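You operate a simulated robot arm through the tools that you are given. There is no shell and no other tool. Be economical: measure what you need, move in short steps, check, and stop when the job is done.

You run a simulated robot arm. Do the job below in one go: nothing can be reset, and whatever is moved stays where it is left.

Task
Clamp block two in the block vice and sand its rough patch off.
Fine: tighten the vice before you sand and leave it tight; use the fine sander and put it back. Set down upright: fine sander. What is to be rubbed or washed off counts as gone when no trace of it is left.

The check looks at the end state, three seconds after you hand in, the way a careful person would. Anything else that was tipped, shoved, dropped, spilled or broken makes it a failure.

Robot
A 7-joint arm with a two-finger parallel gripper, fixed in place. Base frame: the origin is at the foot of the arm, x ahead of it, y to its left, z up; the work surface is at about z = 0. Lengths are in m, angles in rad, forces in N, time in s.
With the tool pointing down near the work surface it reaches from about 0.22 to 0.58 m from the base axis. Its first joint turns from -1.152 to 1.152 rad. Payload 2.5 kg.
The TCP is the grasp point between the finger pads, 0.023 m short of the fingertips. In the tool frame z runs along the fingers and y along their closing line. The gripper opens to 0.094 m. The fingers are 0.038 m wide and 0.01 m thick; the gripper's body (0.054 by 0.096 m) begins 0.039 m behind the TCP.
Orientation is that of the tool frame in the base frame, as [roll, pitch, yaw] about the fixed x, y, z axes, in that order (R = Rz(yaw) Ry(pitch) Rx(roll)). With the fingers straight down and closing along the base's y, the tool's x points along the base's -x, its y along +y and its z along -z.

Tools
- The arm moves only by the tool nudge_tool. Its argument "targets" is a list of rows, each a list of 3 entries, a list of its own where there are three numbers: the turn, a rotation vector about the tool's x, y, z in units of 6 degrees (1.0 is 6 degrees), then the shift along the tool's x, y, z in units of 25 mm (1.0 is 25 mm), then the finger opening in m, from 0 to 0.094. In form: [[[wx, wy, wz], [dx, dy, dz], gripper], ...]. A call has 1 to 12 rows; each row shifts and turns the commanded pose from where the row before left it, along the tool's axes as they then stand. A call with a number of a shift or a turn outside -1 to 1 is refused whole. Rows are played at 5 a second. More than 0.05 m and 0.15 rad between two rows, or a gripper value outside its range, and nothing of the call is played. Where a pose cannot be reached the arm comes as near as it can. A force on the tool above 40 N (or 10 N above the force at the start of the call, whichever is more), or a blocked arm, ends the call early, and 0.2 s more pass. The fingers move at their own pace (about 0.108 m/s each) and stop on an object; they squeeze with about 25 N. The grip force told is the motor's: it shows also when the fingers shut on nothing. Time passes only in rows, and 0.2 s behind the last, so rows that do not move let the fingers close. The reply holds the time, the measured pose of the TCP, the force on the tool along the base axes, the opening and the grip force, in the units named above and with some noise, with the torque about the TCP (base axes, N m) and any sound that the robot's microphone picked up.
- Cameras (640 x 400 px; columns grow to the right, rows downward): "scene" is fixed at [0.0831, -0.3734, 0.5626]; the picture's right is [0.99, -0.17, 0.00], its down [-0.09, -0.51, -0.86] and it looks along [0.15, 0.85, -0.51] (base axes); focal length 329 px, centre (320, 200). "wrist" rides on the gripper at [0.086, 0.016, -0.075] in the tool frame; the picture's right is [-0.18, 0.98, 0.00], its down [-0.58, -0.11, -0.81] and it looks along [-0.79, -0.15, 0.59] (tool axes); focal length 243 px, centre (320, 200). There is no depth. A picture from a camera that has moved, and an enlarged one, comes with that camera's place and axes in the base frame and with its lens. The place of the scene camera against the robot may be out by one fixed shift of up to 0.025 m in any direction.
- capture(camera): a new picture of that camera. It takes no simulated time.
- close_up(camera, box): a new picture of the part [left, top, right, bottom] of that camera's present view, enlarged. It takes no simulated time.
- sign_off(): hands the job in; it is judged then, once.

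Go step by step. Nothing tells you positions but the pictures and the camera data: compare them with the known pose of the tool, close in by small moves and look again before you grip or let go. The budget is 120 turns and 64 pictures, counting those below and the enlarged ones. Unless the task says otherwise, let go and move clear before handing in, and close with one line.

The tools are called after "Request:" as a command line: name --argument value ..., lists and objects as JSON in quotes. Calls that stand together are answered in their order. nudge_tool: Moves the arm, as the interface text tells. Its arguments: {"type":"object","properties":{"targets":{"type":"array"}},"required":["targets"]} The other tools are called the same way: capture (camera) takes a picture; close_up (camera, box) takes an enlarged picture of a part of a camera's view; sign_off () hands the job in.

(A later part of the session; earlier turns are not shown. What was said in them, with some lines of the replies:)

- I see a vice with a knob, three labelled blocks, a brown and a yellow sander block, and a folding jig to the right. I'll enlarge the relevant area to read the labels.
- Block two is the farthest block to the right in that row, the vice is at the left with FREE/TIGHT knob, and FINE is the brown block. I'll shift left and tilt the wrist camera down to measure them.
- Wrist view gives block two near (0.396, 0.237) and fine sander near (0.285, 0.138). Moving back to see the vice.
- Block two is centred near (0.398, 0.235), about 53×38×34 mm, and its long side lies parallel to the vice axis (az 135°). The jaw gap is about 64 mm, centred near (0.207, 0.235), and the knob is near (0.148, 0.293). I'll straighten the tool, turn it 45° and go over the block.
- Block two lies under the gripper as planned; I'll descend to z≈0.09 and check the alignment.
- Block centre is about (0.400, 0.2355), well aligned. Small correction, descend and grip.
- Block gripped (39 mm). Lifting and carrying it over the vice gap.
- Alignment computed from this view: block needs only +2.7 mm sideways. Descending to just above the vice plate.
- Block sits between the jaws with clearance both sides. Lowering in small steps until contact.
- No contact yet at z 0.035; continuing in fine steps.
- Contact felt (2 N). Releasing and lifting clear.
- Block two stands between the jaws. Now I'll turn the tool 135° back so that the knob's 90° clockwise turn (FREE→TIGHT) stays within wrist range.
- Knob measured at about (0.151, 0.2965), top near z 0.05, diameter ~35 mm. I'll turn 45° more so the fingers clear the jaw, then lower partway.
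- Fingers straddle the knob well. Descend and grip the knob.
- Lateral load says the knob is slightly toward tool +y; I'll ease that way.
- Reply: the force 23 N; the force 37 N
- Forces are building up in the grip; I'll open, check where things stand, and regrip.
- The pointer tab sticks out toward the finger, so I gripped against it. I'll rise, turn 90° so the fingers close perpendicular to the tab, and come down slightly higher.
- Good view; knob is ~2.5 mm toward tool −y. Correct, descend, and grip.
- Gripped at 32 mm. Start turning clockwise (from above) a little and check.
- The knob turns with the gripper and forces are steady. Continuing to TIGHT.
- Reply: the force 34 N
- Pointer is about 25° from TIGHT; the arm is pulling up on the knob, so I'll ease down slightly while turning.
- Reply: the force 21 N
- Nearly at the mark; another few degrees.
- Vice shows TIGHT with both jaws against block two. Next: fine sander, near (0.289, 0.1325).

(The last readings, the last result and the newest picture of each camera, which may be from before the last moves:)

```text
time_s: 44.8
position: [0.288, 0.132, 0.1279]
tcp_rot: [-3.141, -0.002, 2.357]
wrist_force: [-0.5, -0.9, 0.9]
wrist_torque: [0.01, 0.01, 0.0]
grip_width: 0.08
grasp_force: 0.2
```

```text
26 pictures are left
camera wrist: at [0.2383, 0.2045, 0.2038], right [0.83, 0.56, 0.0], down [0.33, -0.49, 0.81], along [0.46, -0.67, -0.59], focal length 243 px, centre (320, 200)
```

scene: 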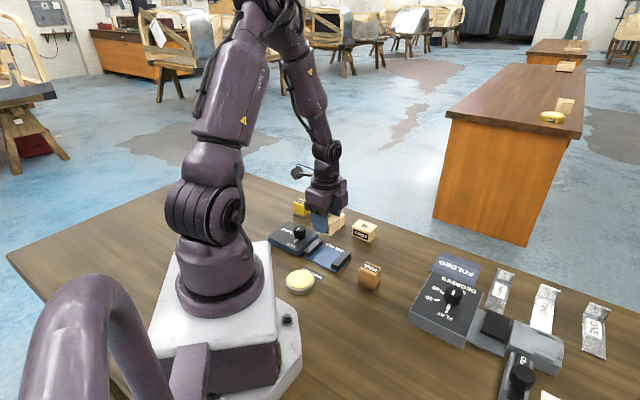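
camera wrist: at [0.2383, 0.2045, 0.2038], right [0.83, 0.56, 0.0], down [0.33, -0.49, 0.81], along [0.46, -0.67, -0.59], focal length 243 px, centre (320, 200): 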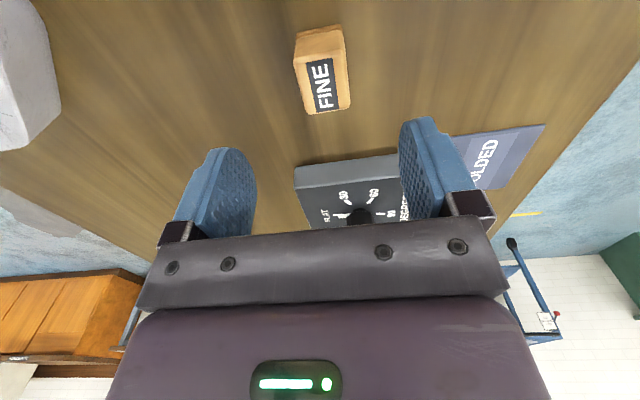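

Request:
close_up --camera "wrist" --box '[280, 10, 370, 130]'

```text
3.33 times, centred on (325, 70) of wrist
camera zoom: at [0.2383, 0.2045, 0.2038], right [0.83, 0.56, 0.0], down [0.33, -0.49, 0.81], along [0.46, -0.67, -0.59], focal length 809 px, centre (303, 633)
```

zoom: 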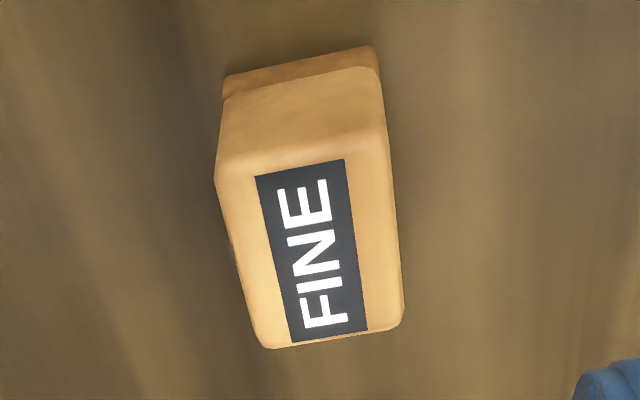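

Fine sander: centre (0.291, 0.133), ~40×31 mm, 40 mm high, aligned. Descending to z≈0.035 and gripping.

Request:
nudge_tool --targets '[[[0, 0, 0], [-0.06, 0.1, 0.95], 0.08], [[0, 0, 0], [0, 0, 0.95], 0.08], [[0, 0, 0], [0, 0, 0.95], 0.08], [[0, 0, 0], [0, 0, 0.87], 0.08], [[0, 0, 0], [0, 0, 0], 0.08], [[0, 0, 0], [0, 0, 0], 0.02], [[0, 0, 0], [0, 0, 0], 0.02], [[0, 0, 0], [0, 0, 0], 0.02]]'

Request:
capture --camera "wrist"

```text
time_s: 46.6
position: [0.291, 0.1333, 0.0353]
tcp_rot: [3.141, 0.001, 2.356]
wrist_force: [-0.4, 0.1, 0.6]
wrist_torque: [-0.01, 0.0, -0.01]
grip_width: 0.0331
grasp_force: 25.1
```

```text
24 pictures are left
camera wrist: at [0.2413, 0.2052, 0.1101], right [0.83, 0.56, 0.0], down [0.33, -0.49, 0.81], along [0.46, -0.67, -0.59], focal length 243 px, centre (320, 200)
```

wrist: 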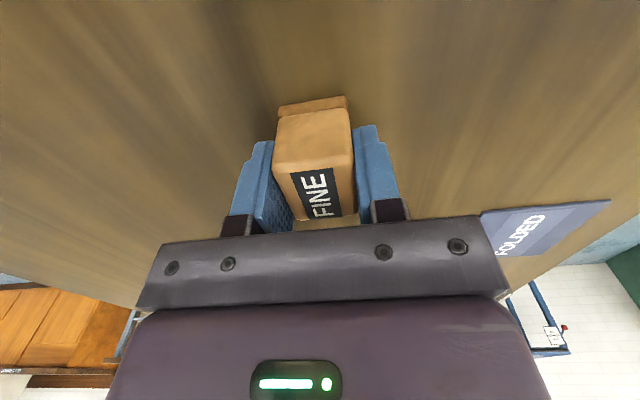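

Gripped. Lift (home pose noted 0.291, 0.1333, 0.0353) and carry over the clamped block.

Request:
nudge_tool --targets '[[[0, 0, 0], [0, 0, -0.6], 0.02], [[0, 0, 0], [0, 0, -1], 0.02], [[0, 0, 0], [0, 0, -1], 0.02], [[0, 0, 0], [0, 0, -0.9], 0.02], [[0, 0, 0], [0.84, 0.1, 0], 0.02], [[0, 0, 0], [0.84, 0.1, 0], 0.02], [[0, 0, 0], [0.84, 0.1, 0], 0.02], [[0, 0, 0], [0.84, 0.1, 0], 0.02], [[0, 0, 0], [0.84, 0.1, 0], 0.02], [[0, 0, 0], [0.84, 0.1, 0], 0.02], [[0, 0, 0], [0, 0, 0], 0.02]]'

Request:
capture --camera "wrist"

Request:
close_up --camera "scene" --box '[260, 190, 370, 280]'

```text
time_s: 49.0
position: [0.2124, 0.2343, 0.1229]
tcp_rot: [3.142, 0.0, 2.355]
wrist_force: [-0.1, -0.4, -0.6]
wrist_torque: [-0.01, -0.01, 0.03]
grip_width: 0.0334
grasp_force: 24.8
```

```text
23 pictures are left
camera wrist: at [0.162, 0.3057, 0.1978], right [0.83, 0.56, 0.0], down [0.33, -0.49, 0.81], along [0.45, -0.67, -0.59], focal length 243 px, centre (320, 200)
```

wrist: 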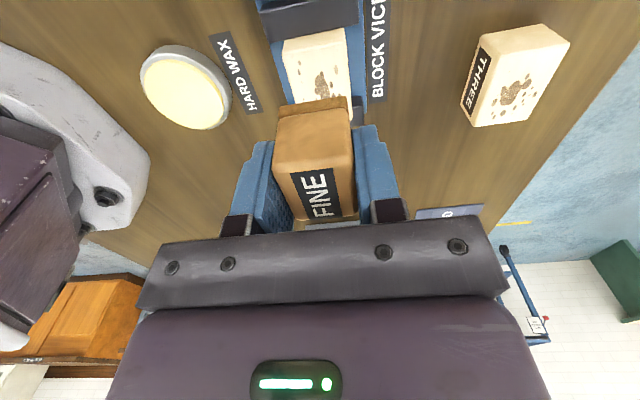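

```text
4.44 times, centred on (315, 235) of scene
camera zoom: at [0.0831, -0.3734, 0.5626], right [0.99, -0.17, 0.0], down [-0.09, -0.51, -0.86], along [0.15, 0.85, -0.51], focal length 1464 px, centre (342, 44)
```

zoom: 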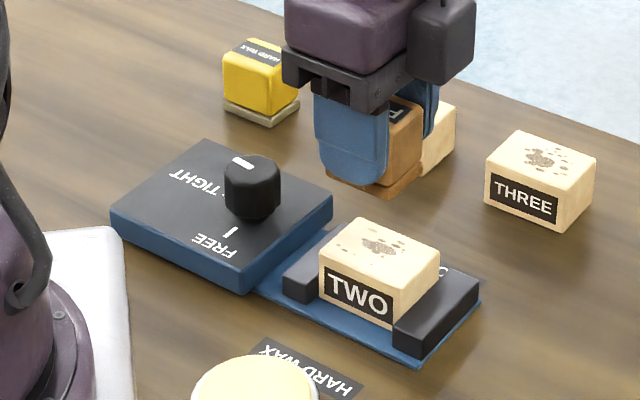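

Sander hangs over the block with the patch centre ~1.5 mm off. Lowering to just above the surface.

Request:
nudge_tool --targets '[[[0, 0, 0], [0.06, 0.03, 0.7], 0.02], [[0, 0, 0], [0, 0, 0.6], 0.02], [[0, 0, 0], [0, 0, 0.4], 0.02], [[0, 0, 0], [0, 0, 0.1], 0.02], [[0, 0, 0], [0, 0, 0], 0.02]]'

Request:
nudge_tool --targets '[[[0, 0, 0], [0, 0, 0.06], 0.02], [[0, 0, 0], [0, 0, 0.06], 0.02], [[0, 0, 0], [0, 0, 0], 0.02]]'

```text
time_s: 50.2
position: [0.2119, 0.2351, 0.0773]
tcp_rot: [3.141, 0.0, 2.357]
wrist_force: [-0.5, -0.7, -0.7]
wrist_torque: [0.03, 0.01, 0.0]
grip_width: 0.0332
grasp_force: 24.8
```

```text
time_s: 51.0
position: [0.2134, 0.2358, 0.0745]
tcp_rot: [3.141, 0.0, 2.356]
wrist_force: [0.6, -0.6, -0.6]
wrist_torque: [-0.02, -0.02, -0.03]
grip_width: 0.0331
grasp_force: 24.9
```

Request:
nudge_tool --targets '[[[0, 0, 0], [0, 0, 0.04], 0.02], [[0, 0, 0], [0, 0, 0.04], 0.02], [[0, 0, 0], [0, 0, 0], 0.02]]'

```text
time_s: 51.8
position: [0.2114, 0.2341, 0.0733]
tcp_rot: [3.141, 0.001, 2.356]
wrist_force: [-1.1, -1.2, 1.8]
wrist_torque: [0.02, 0.04, -0.02]
grip_width: 0.0331
grasp_force: 25.1
```

Request:
nudge_tool --targets '[[[0, 0, 0], [0, 0, 0.04], 0.02], [[0, 0, 0], [0, 0, 0], 0.02]]'

```text
time_s: 52.4
position: [0.2125, 0.2347, 0.0725]
tcp_rot: [3.138, 0.001, 2.356]
wrist_force: [-2.9, -4.5, 24.3]
wrist_torque: [-0.18, 0.12, -0.02]
grip_width: 0.0333
grasp_force: 25.3
```

Solid contact (24 N). Easing off half a millimetre and sanding back and forth.

Request:
nudge_tool --targets '[[[0, 0, 0], [0, 0, -0.018], 0.02], [[0, 0, 0], [0.4, 0, 0], 0.02], [[0, 0, 0], [-0.4, 0, 0], 0.02], [[0, 0, 0], [-0.4, 0, 0], 0.02], [[0, 0, 0], [0.4, 0, 0], 0.02], [[0, 0, 0], [0, 0, 0], 0.02]]'

```text
time_s: 53.8
position: [0.2126, 0.2339, 0.0717]
tcp_rot: [3.14, 0.002, 2.353]
wrist_force: [6.1, -5.6, 19.3]
wrist_torque: [-0.18, -0.23, -0.02]
grip_width: 0.0333
grasp_force: 25.1
```

Request:
nudge_tool --targets '[[[0, 0, 0], [0.4, 0.2, 0], 0.02], [[0, 0, 0], [-0.4, 0, 0], 0.02], [[0, 0, 0], [-0.4, 0, 0], 0.02], [[0, 0, 0], [0, -0.2, 0], 0.02], [[0, 0, 0], [0.4, 0, 0], 0.02], [[0, 0, 0], [0.4, 0, 0], 0.02], [[0, 0, 0], [0, -0.2, 0], 0.02], [[0, 0, 0], [-0.4, 0, 0], 0.02], [[0, 0, 0], [-0.4, 0, 0], 0.02], [[0, 0, 0], [0.4, 0.2, 0], 0.02], [[0, 0, 0], [0, 0, 0], 0.02]]'

Request:
nudge_tool --targets '[[[0, 0, 0], [0.4, 0.2, 0], 0.02], [[0, 0, 0], [-0.4, 0, 0], 0.02], [[0, 0, 0], [-0.4, 0, 0], 0.02], [[0, 0, 0], [0, -0.2, 0], 0.02], [[0, 0, 0], [0.4, 0, 0], 0.02], [[0, 0, 0], [0.4, 0, 0], 0.02], [[0, 0, 0], [0, -0.2, 0], 0.02], [[0, 0, 0], [-0.4, 0, 0], 0.02], [[0, 0, 0], [-0.4, 0, 0], 0.02], [[0, 0, 0], [0.4, 0.2, 0], 0.02], [[0, 0, 0], [0, 0, 0], 0.02]]'

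```text
time_s: 56.2
position: [0.2115, 0.2356, 0.0714]
tcp_rot: [-3.141, 0.002, 2.354]
wrist_force: [3.4, -5.7, 15.7]
wrist_torque: [-0.16, -0.09, 0.0]
grip_width: 0.0333
grasp_force: 24.7
```

```text
time_s: 58.6
position: [0.2119, 0.2354, 0.0721]
tcp_rot: [-3.142, 0.0, 2.357]
wrist_force: [-0.5, 0.3, -0.6]
wrist_torque: [0.01, 0.0, 0.01]
grip_width: 0.0331
grasp_force: 24.6
```

Force has dropped off; lift and inspect.

Request:
nudge_tool --targets '[[[0, 0, 0], [0, 0, -1], 0.02], [[0, 0, 0], [0, 0, -1], 0.02], [[0, 0, 0], [-0.8, 0, 0], 0.02], [[0, 0, 0], [0, 0, 0], 0.02]]'

Request:
close_up --camera "wrist" --box '[220, 0, 420, 220]'

Request:
close_up --camera "scene" --box '[260, 190, 370, 280]'

```text
time_s: 59.6
position: [0.2266, 0.2216, 0.122]
tcp_rot: [-3.14, -0.001, 2.356]
wrist_force: [-1.0, 0.5, 0.1]
wrist_torque: [-0.01, 0.01, 0.01]
grip_width: 0.0335
grasp_force: 24.7
```

```text
1.82 times, centred on (320, 110) of wrist
camera zoom: at [0.1762, 0.2935, 0.1971], right [0.83, 0.56, 0.0], down [0.33, -0.49, 0.81], along [0.46, -0.67, -0.59], focal length 441 px, centre (320, 364)
```

zoom: 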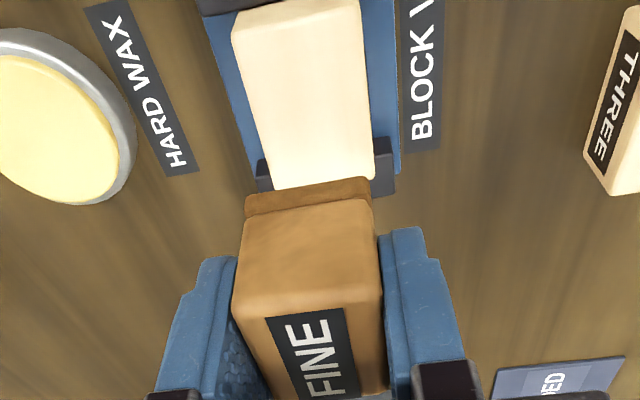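

```text
4.44 times, centred on (315, 235) of scene
camera zoom: at [0.0831, -0.3734, 0.5626], right [0.99, -0.17, 0.0], down [-0.09, -0.51, -0.86], along [0.15, 0.85, -0.51], focal length 1464 px, centre (342, 44)
```

zoom: 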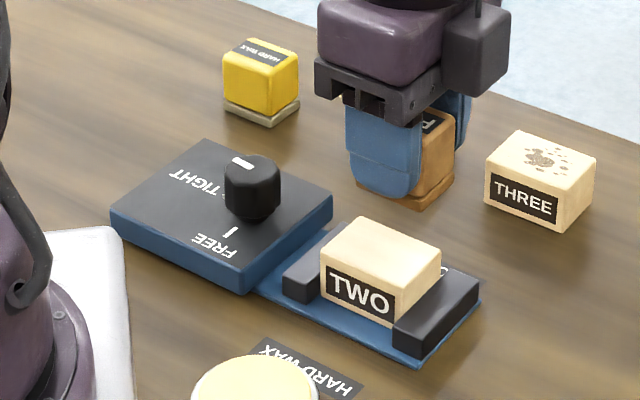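

The patch appears gone; I'll enlarge strongly to be sure no specks are left.

Request:
close_up --camera "wrist" --box '[280, 0, 355, 110]'

Request:
close_up --camera "scene" --box '[310, 232, 346, 258]'

```text
3.64 times, centred on (318, 55) of wrist
camera zoom: at [0.1762, 0.2935, 0.1971], right [0.83, 0.56, 0.0], down [0.33, -0.49, 0.81], along [0.46, -0.67, -0.59], focal length 882 px, centre (329, 727)
```

zoom: 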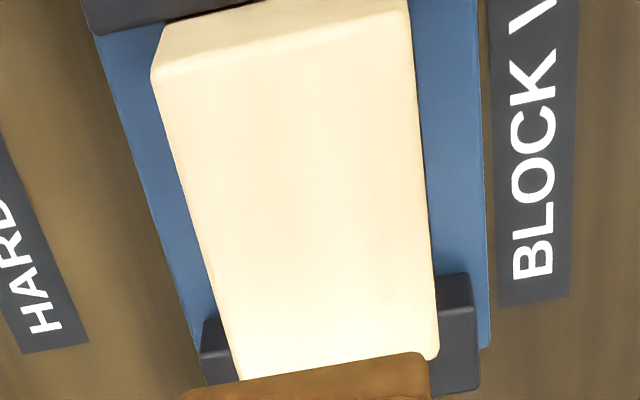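

```text
15.38 times, centred on (328, 245) of scene
camera zoom: at [0.0831, -0.3734, 0.5626], right [0.99, -0.17, 0.0], down [-0.09, -0.51, -0.86], along [0.15, 0.85, -0.51], focal length 5067 px, centre (197, -492)
```

zoom: 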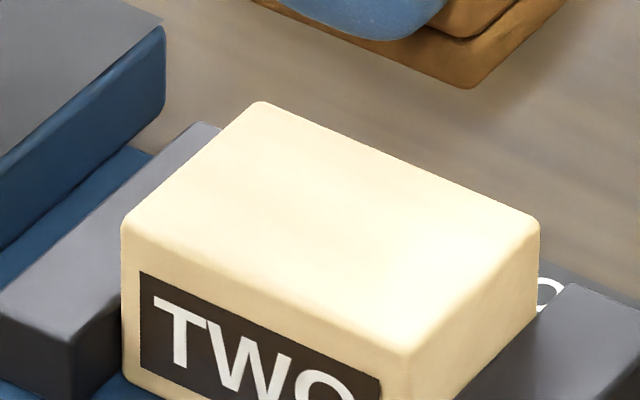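

No trace left. Returning the sander to its home spot.

Request:
nudge_tool --targets '[[[0, 0, 0], [-0.864, -0.136, 0], 0.02], [[0, 0, 0], [-0.864, -0.136, 0], 0.02], [[0, 0, 0], [-0.864, -0.136, 0], 0.02], [[0, 0, 0], [-0.864, -0.136, 0], 0.02], [[0, 0, 0], [-0.864, -0.136, 0], 0.02], [[0, 0, 0], [0, 0, 0.9], 0.02], [[0, 0, 0], [0, 0, 0.9], 0.02], [[0, 0, 0], [0, 0, 0.9], 0.02], [[0, 0, 0], [0, 0, 0.5], 0.02], [[0, 0, 0], [0, 0, 0], 0.02]]'

Request:
nudge_tool --targets '[[[0, 0, 0], [0, 0, 0.08], 0.02], [[0, 0, 0], [0, 0, 0], 0.02]]'

```text
time_s: 61.8
position: [0.2893, 0.1333, 0.0412]
tcp_rot: [-3.141, -0.001, 2.358]
wrist_force: [0.3, -0.3, -0.9]
wrist_torque: [0.02, -0.02, 0.01]
grip_width: 0.0335
grasp_force: 24.5
```

```text
time_s: 62.4
position: [0.2906, 0.1326, 0.0406]
tcp_rot: [-3.141, 0.001, 2.355]
wrist_force: [-0.6, 0.5, -0.4]
wrist_torque: [0.01, 0.01, -0.02]
grip_width: 0.0332
grasp_force: 24.3
```

Request:
nudge_tool --targets '[[[0, 0, 0], [0, 0, 0.08], 0.02], [[0, 0, 0], [0, 0, 0.04], 0.02], [[0, 0, 0], [0, 0, 0], 0.02]]'

Request:
nudge_tool --targets '[[[0, 0, 0], [0, 0, 0.04], 0.02], [[0, 0, 0], [0, 0, 0], 0.02]]'

```text
time_s: 63.2
position: [0.2907, 0.132, 0.0374]
tcp_rot: [-3.14, -0.001, 2.355]
wrist_force: [-1.0, 0.1, -1.2]
wrist_torque: [0.01, -0.02, 0.0]
grip_width: 0.0333
grasp_force: 25.3
```

```text
time_s: 63.8
position: [0.2904, 0.1324, 0.0364]
tcp_rot: [3.14, -0.002, 2.356]
wrist_force: [-0.1, -0.4, -0.3]
wrist_torque: [0.0, 0.01, -0.04]
grip_width: 0.0331
grasp_force: 24.3
```

Request:
nudge_tool --targets '[[[0, 0, 0], [0, 0, 0.04], 0.02], [[0, 0, 0], [0, 0, 0], 0.02]]'

Request:
nudge_tool --targets '[[[0, 0, 0], [0, 0, 0.03], 0.02], [[0, 0, 0], [0, 0, 0], 0.02]]'

```text
time_s: 64.4
position: [0.2897, 0.1317, 0.0353]
tcp_rot: [-3.141, -0.002, 2.357]
wrist_force: [-0.1, -0.4, -0.8]
wrist_torque: [-0.03, -0.03, 0.01]
grip_width: 0.0331
grasp_force: 25.3
```

```text
time_s: 65.0
position: [0.2897, 0.1315, 0.0341]
tcp_rot: [-3.141, 0.0, 2.355]
wrist_force: [-0.4, -0.8, -0.7]
wrist_torque: [0.01, 0.02, -0.02]
grip_width: 0.0333
grasp_force: 25.8
```

No contact yet (the sander slid up a little in the grip while pressing). Continuing.

Request:
nudge_tool --targets '[[[0, 0, 0], [0, 0, 0.03], 0.02], [[0, 0, 0], [0, 0, 0], 0.02]]'

Request:
nudge_tool --targets '[[[0, 0, 0], [0, 0, 0.03], 0.02], [[0, 0, 0], [0, 0, 0], 0.02]]'

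```text
time_s: 65.6
position: [0.2906, 0.1329, 0.0336]
tcp_rot: [-3.14, -0.003, 2.356]
wrist_force: [-4.3, -1.1, 20.7]
wrist_torque: [-0.02, 0.21, 0.01]
grip_width: 0.0333
grasp_force: 25.2
```

```text
time_s: 66.2
position: [0.2913, 0.1326, 0.0327]
tcp_rot: [3.14, 0.0, 2.356]
wrist_force: [-4.8, -2.0, 27.2]
wrist_torque: [-0.04, 0.11, -0.02]
grip_width: 0.0332
grasp_force: 24.5
```

It's on the bench. Ease the pressure, release and rise straight up.

Request:
nudge_tool --targets '[[[0, 0, 0], [0, 0, -0.03], 0.02], [[0, 0, 0], [0, 0, 0], 0.07], [[0, 0, 0], [0, 0, 0], 0.07], [[0, 0, 0], [0, 0, -0.6], 0.07], [[0, 0, 0], [0, 0, -1], 0.07], [[0, 0, 0], [0, 0, -1], 0.07], [[0, 0, 0], [0, 0, -1], 0.07], [[0, 0, 0], [0, 0, -1], 0.07], [[0, 0, 0], [0, 0, -1], 0.07], [[0, 0, 0], [0, 0, 0], 0.07]]'

Request:
capture --camera "wrist"

Request:
capture --camera "scene"

Request:
close_up --camera "scene" --box '[260, 190, 420, 310]'

```text
time_s: 68.4
position: [0.2903, 0.1308, 0.1741]
tcp_rot: [-3.141, 0.001, 2.356]
wrist_force: [0.3, -0.5, -0.3]
wrist_torque: [0.03, 0.0, 0.03]
grip_width: 0.07
grasp_force: 0.1
```

```text
17 pictures are left
camera wrist: at [0.241, 0.2046, 0.2488], right [0.83, 0.56, 0.0], down [0.33, -0.49, 0.81], along [0.46, -0.67, -0.59], focal length 243 px, centre (320, 200)
```

wrist: 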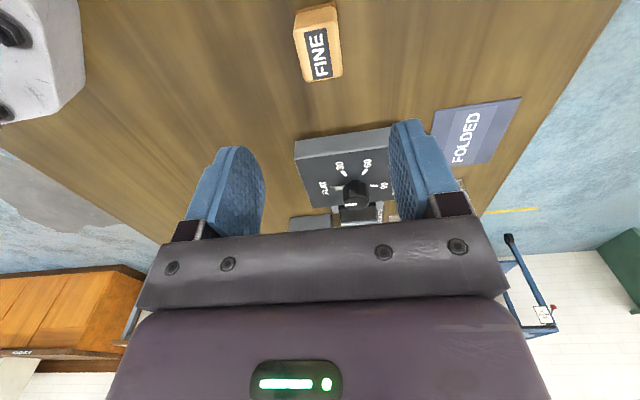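

```text
16 pictures are left
```

scene: 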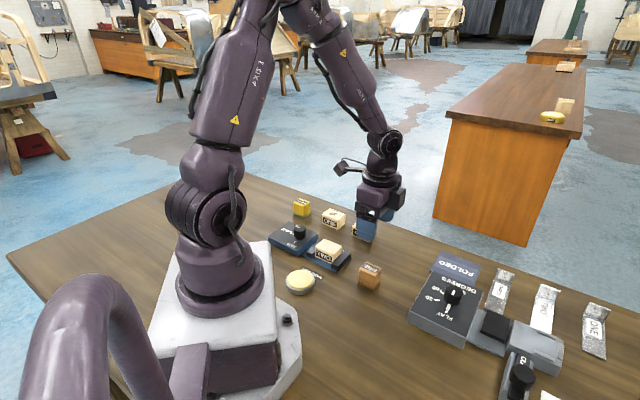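

```text
3.33 times, centred on (340, 250) of scene
camera zoom: at [0.0831, -0.3734, 0.5626], right [0.99, -0.17, 0.0], down [-0.09, -0.51, -0.86], along [0.15, 0.85, -0.51], focal length 1098 px, centre (253, 33)
```

zoom: 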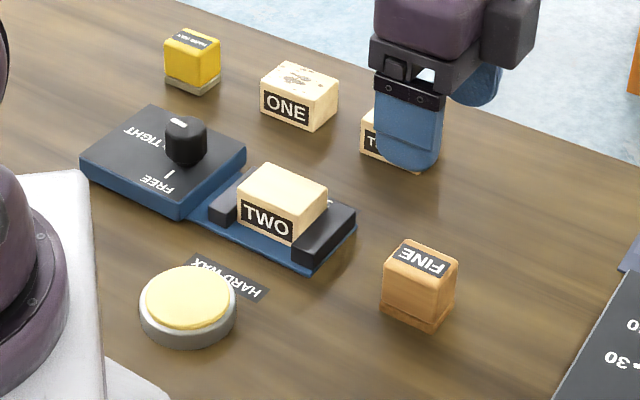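

Block two is clamped with the knob on TIGHT, its top is clean, and the fine sander stands upright in its old place. The gripper is empty and clear, so I'm handing in.

Request:
sign_off

```text
The job is handed in.
```

Block two is clamped tight in the vice, its rough patch is sanded off with no trace visible, and the fine sander is back upright in its place.
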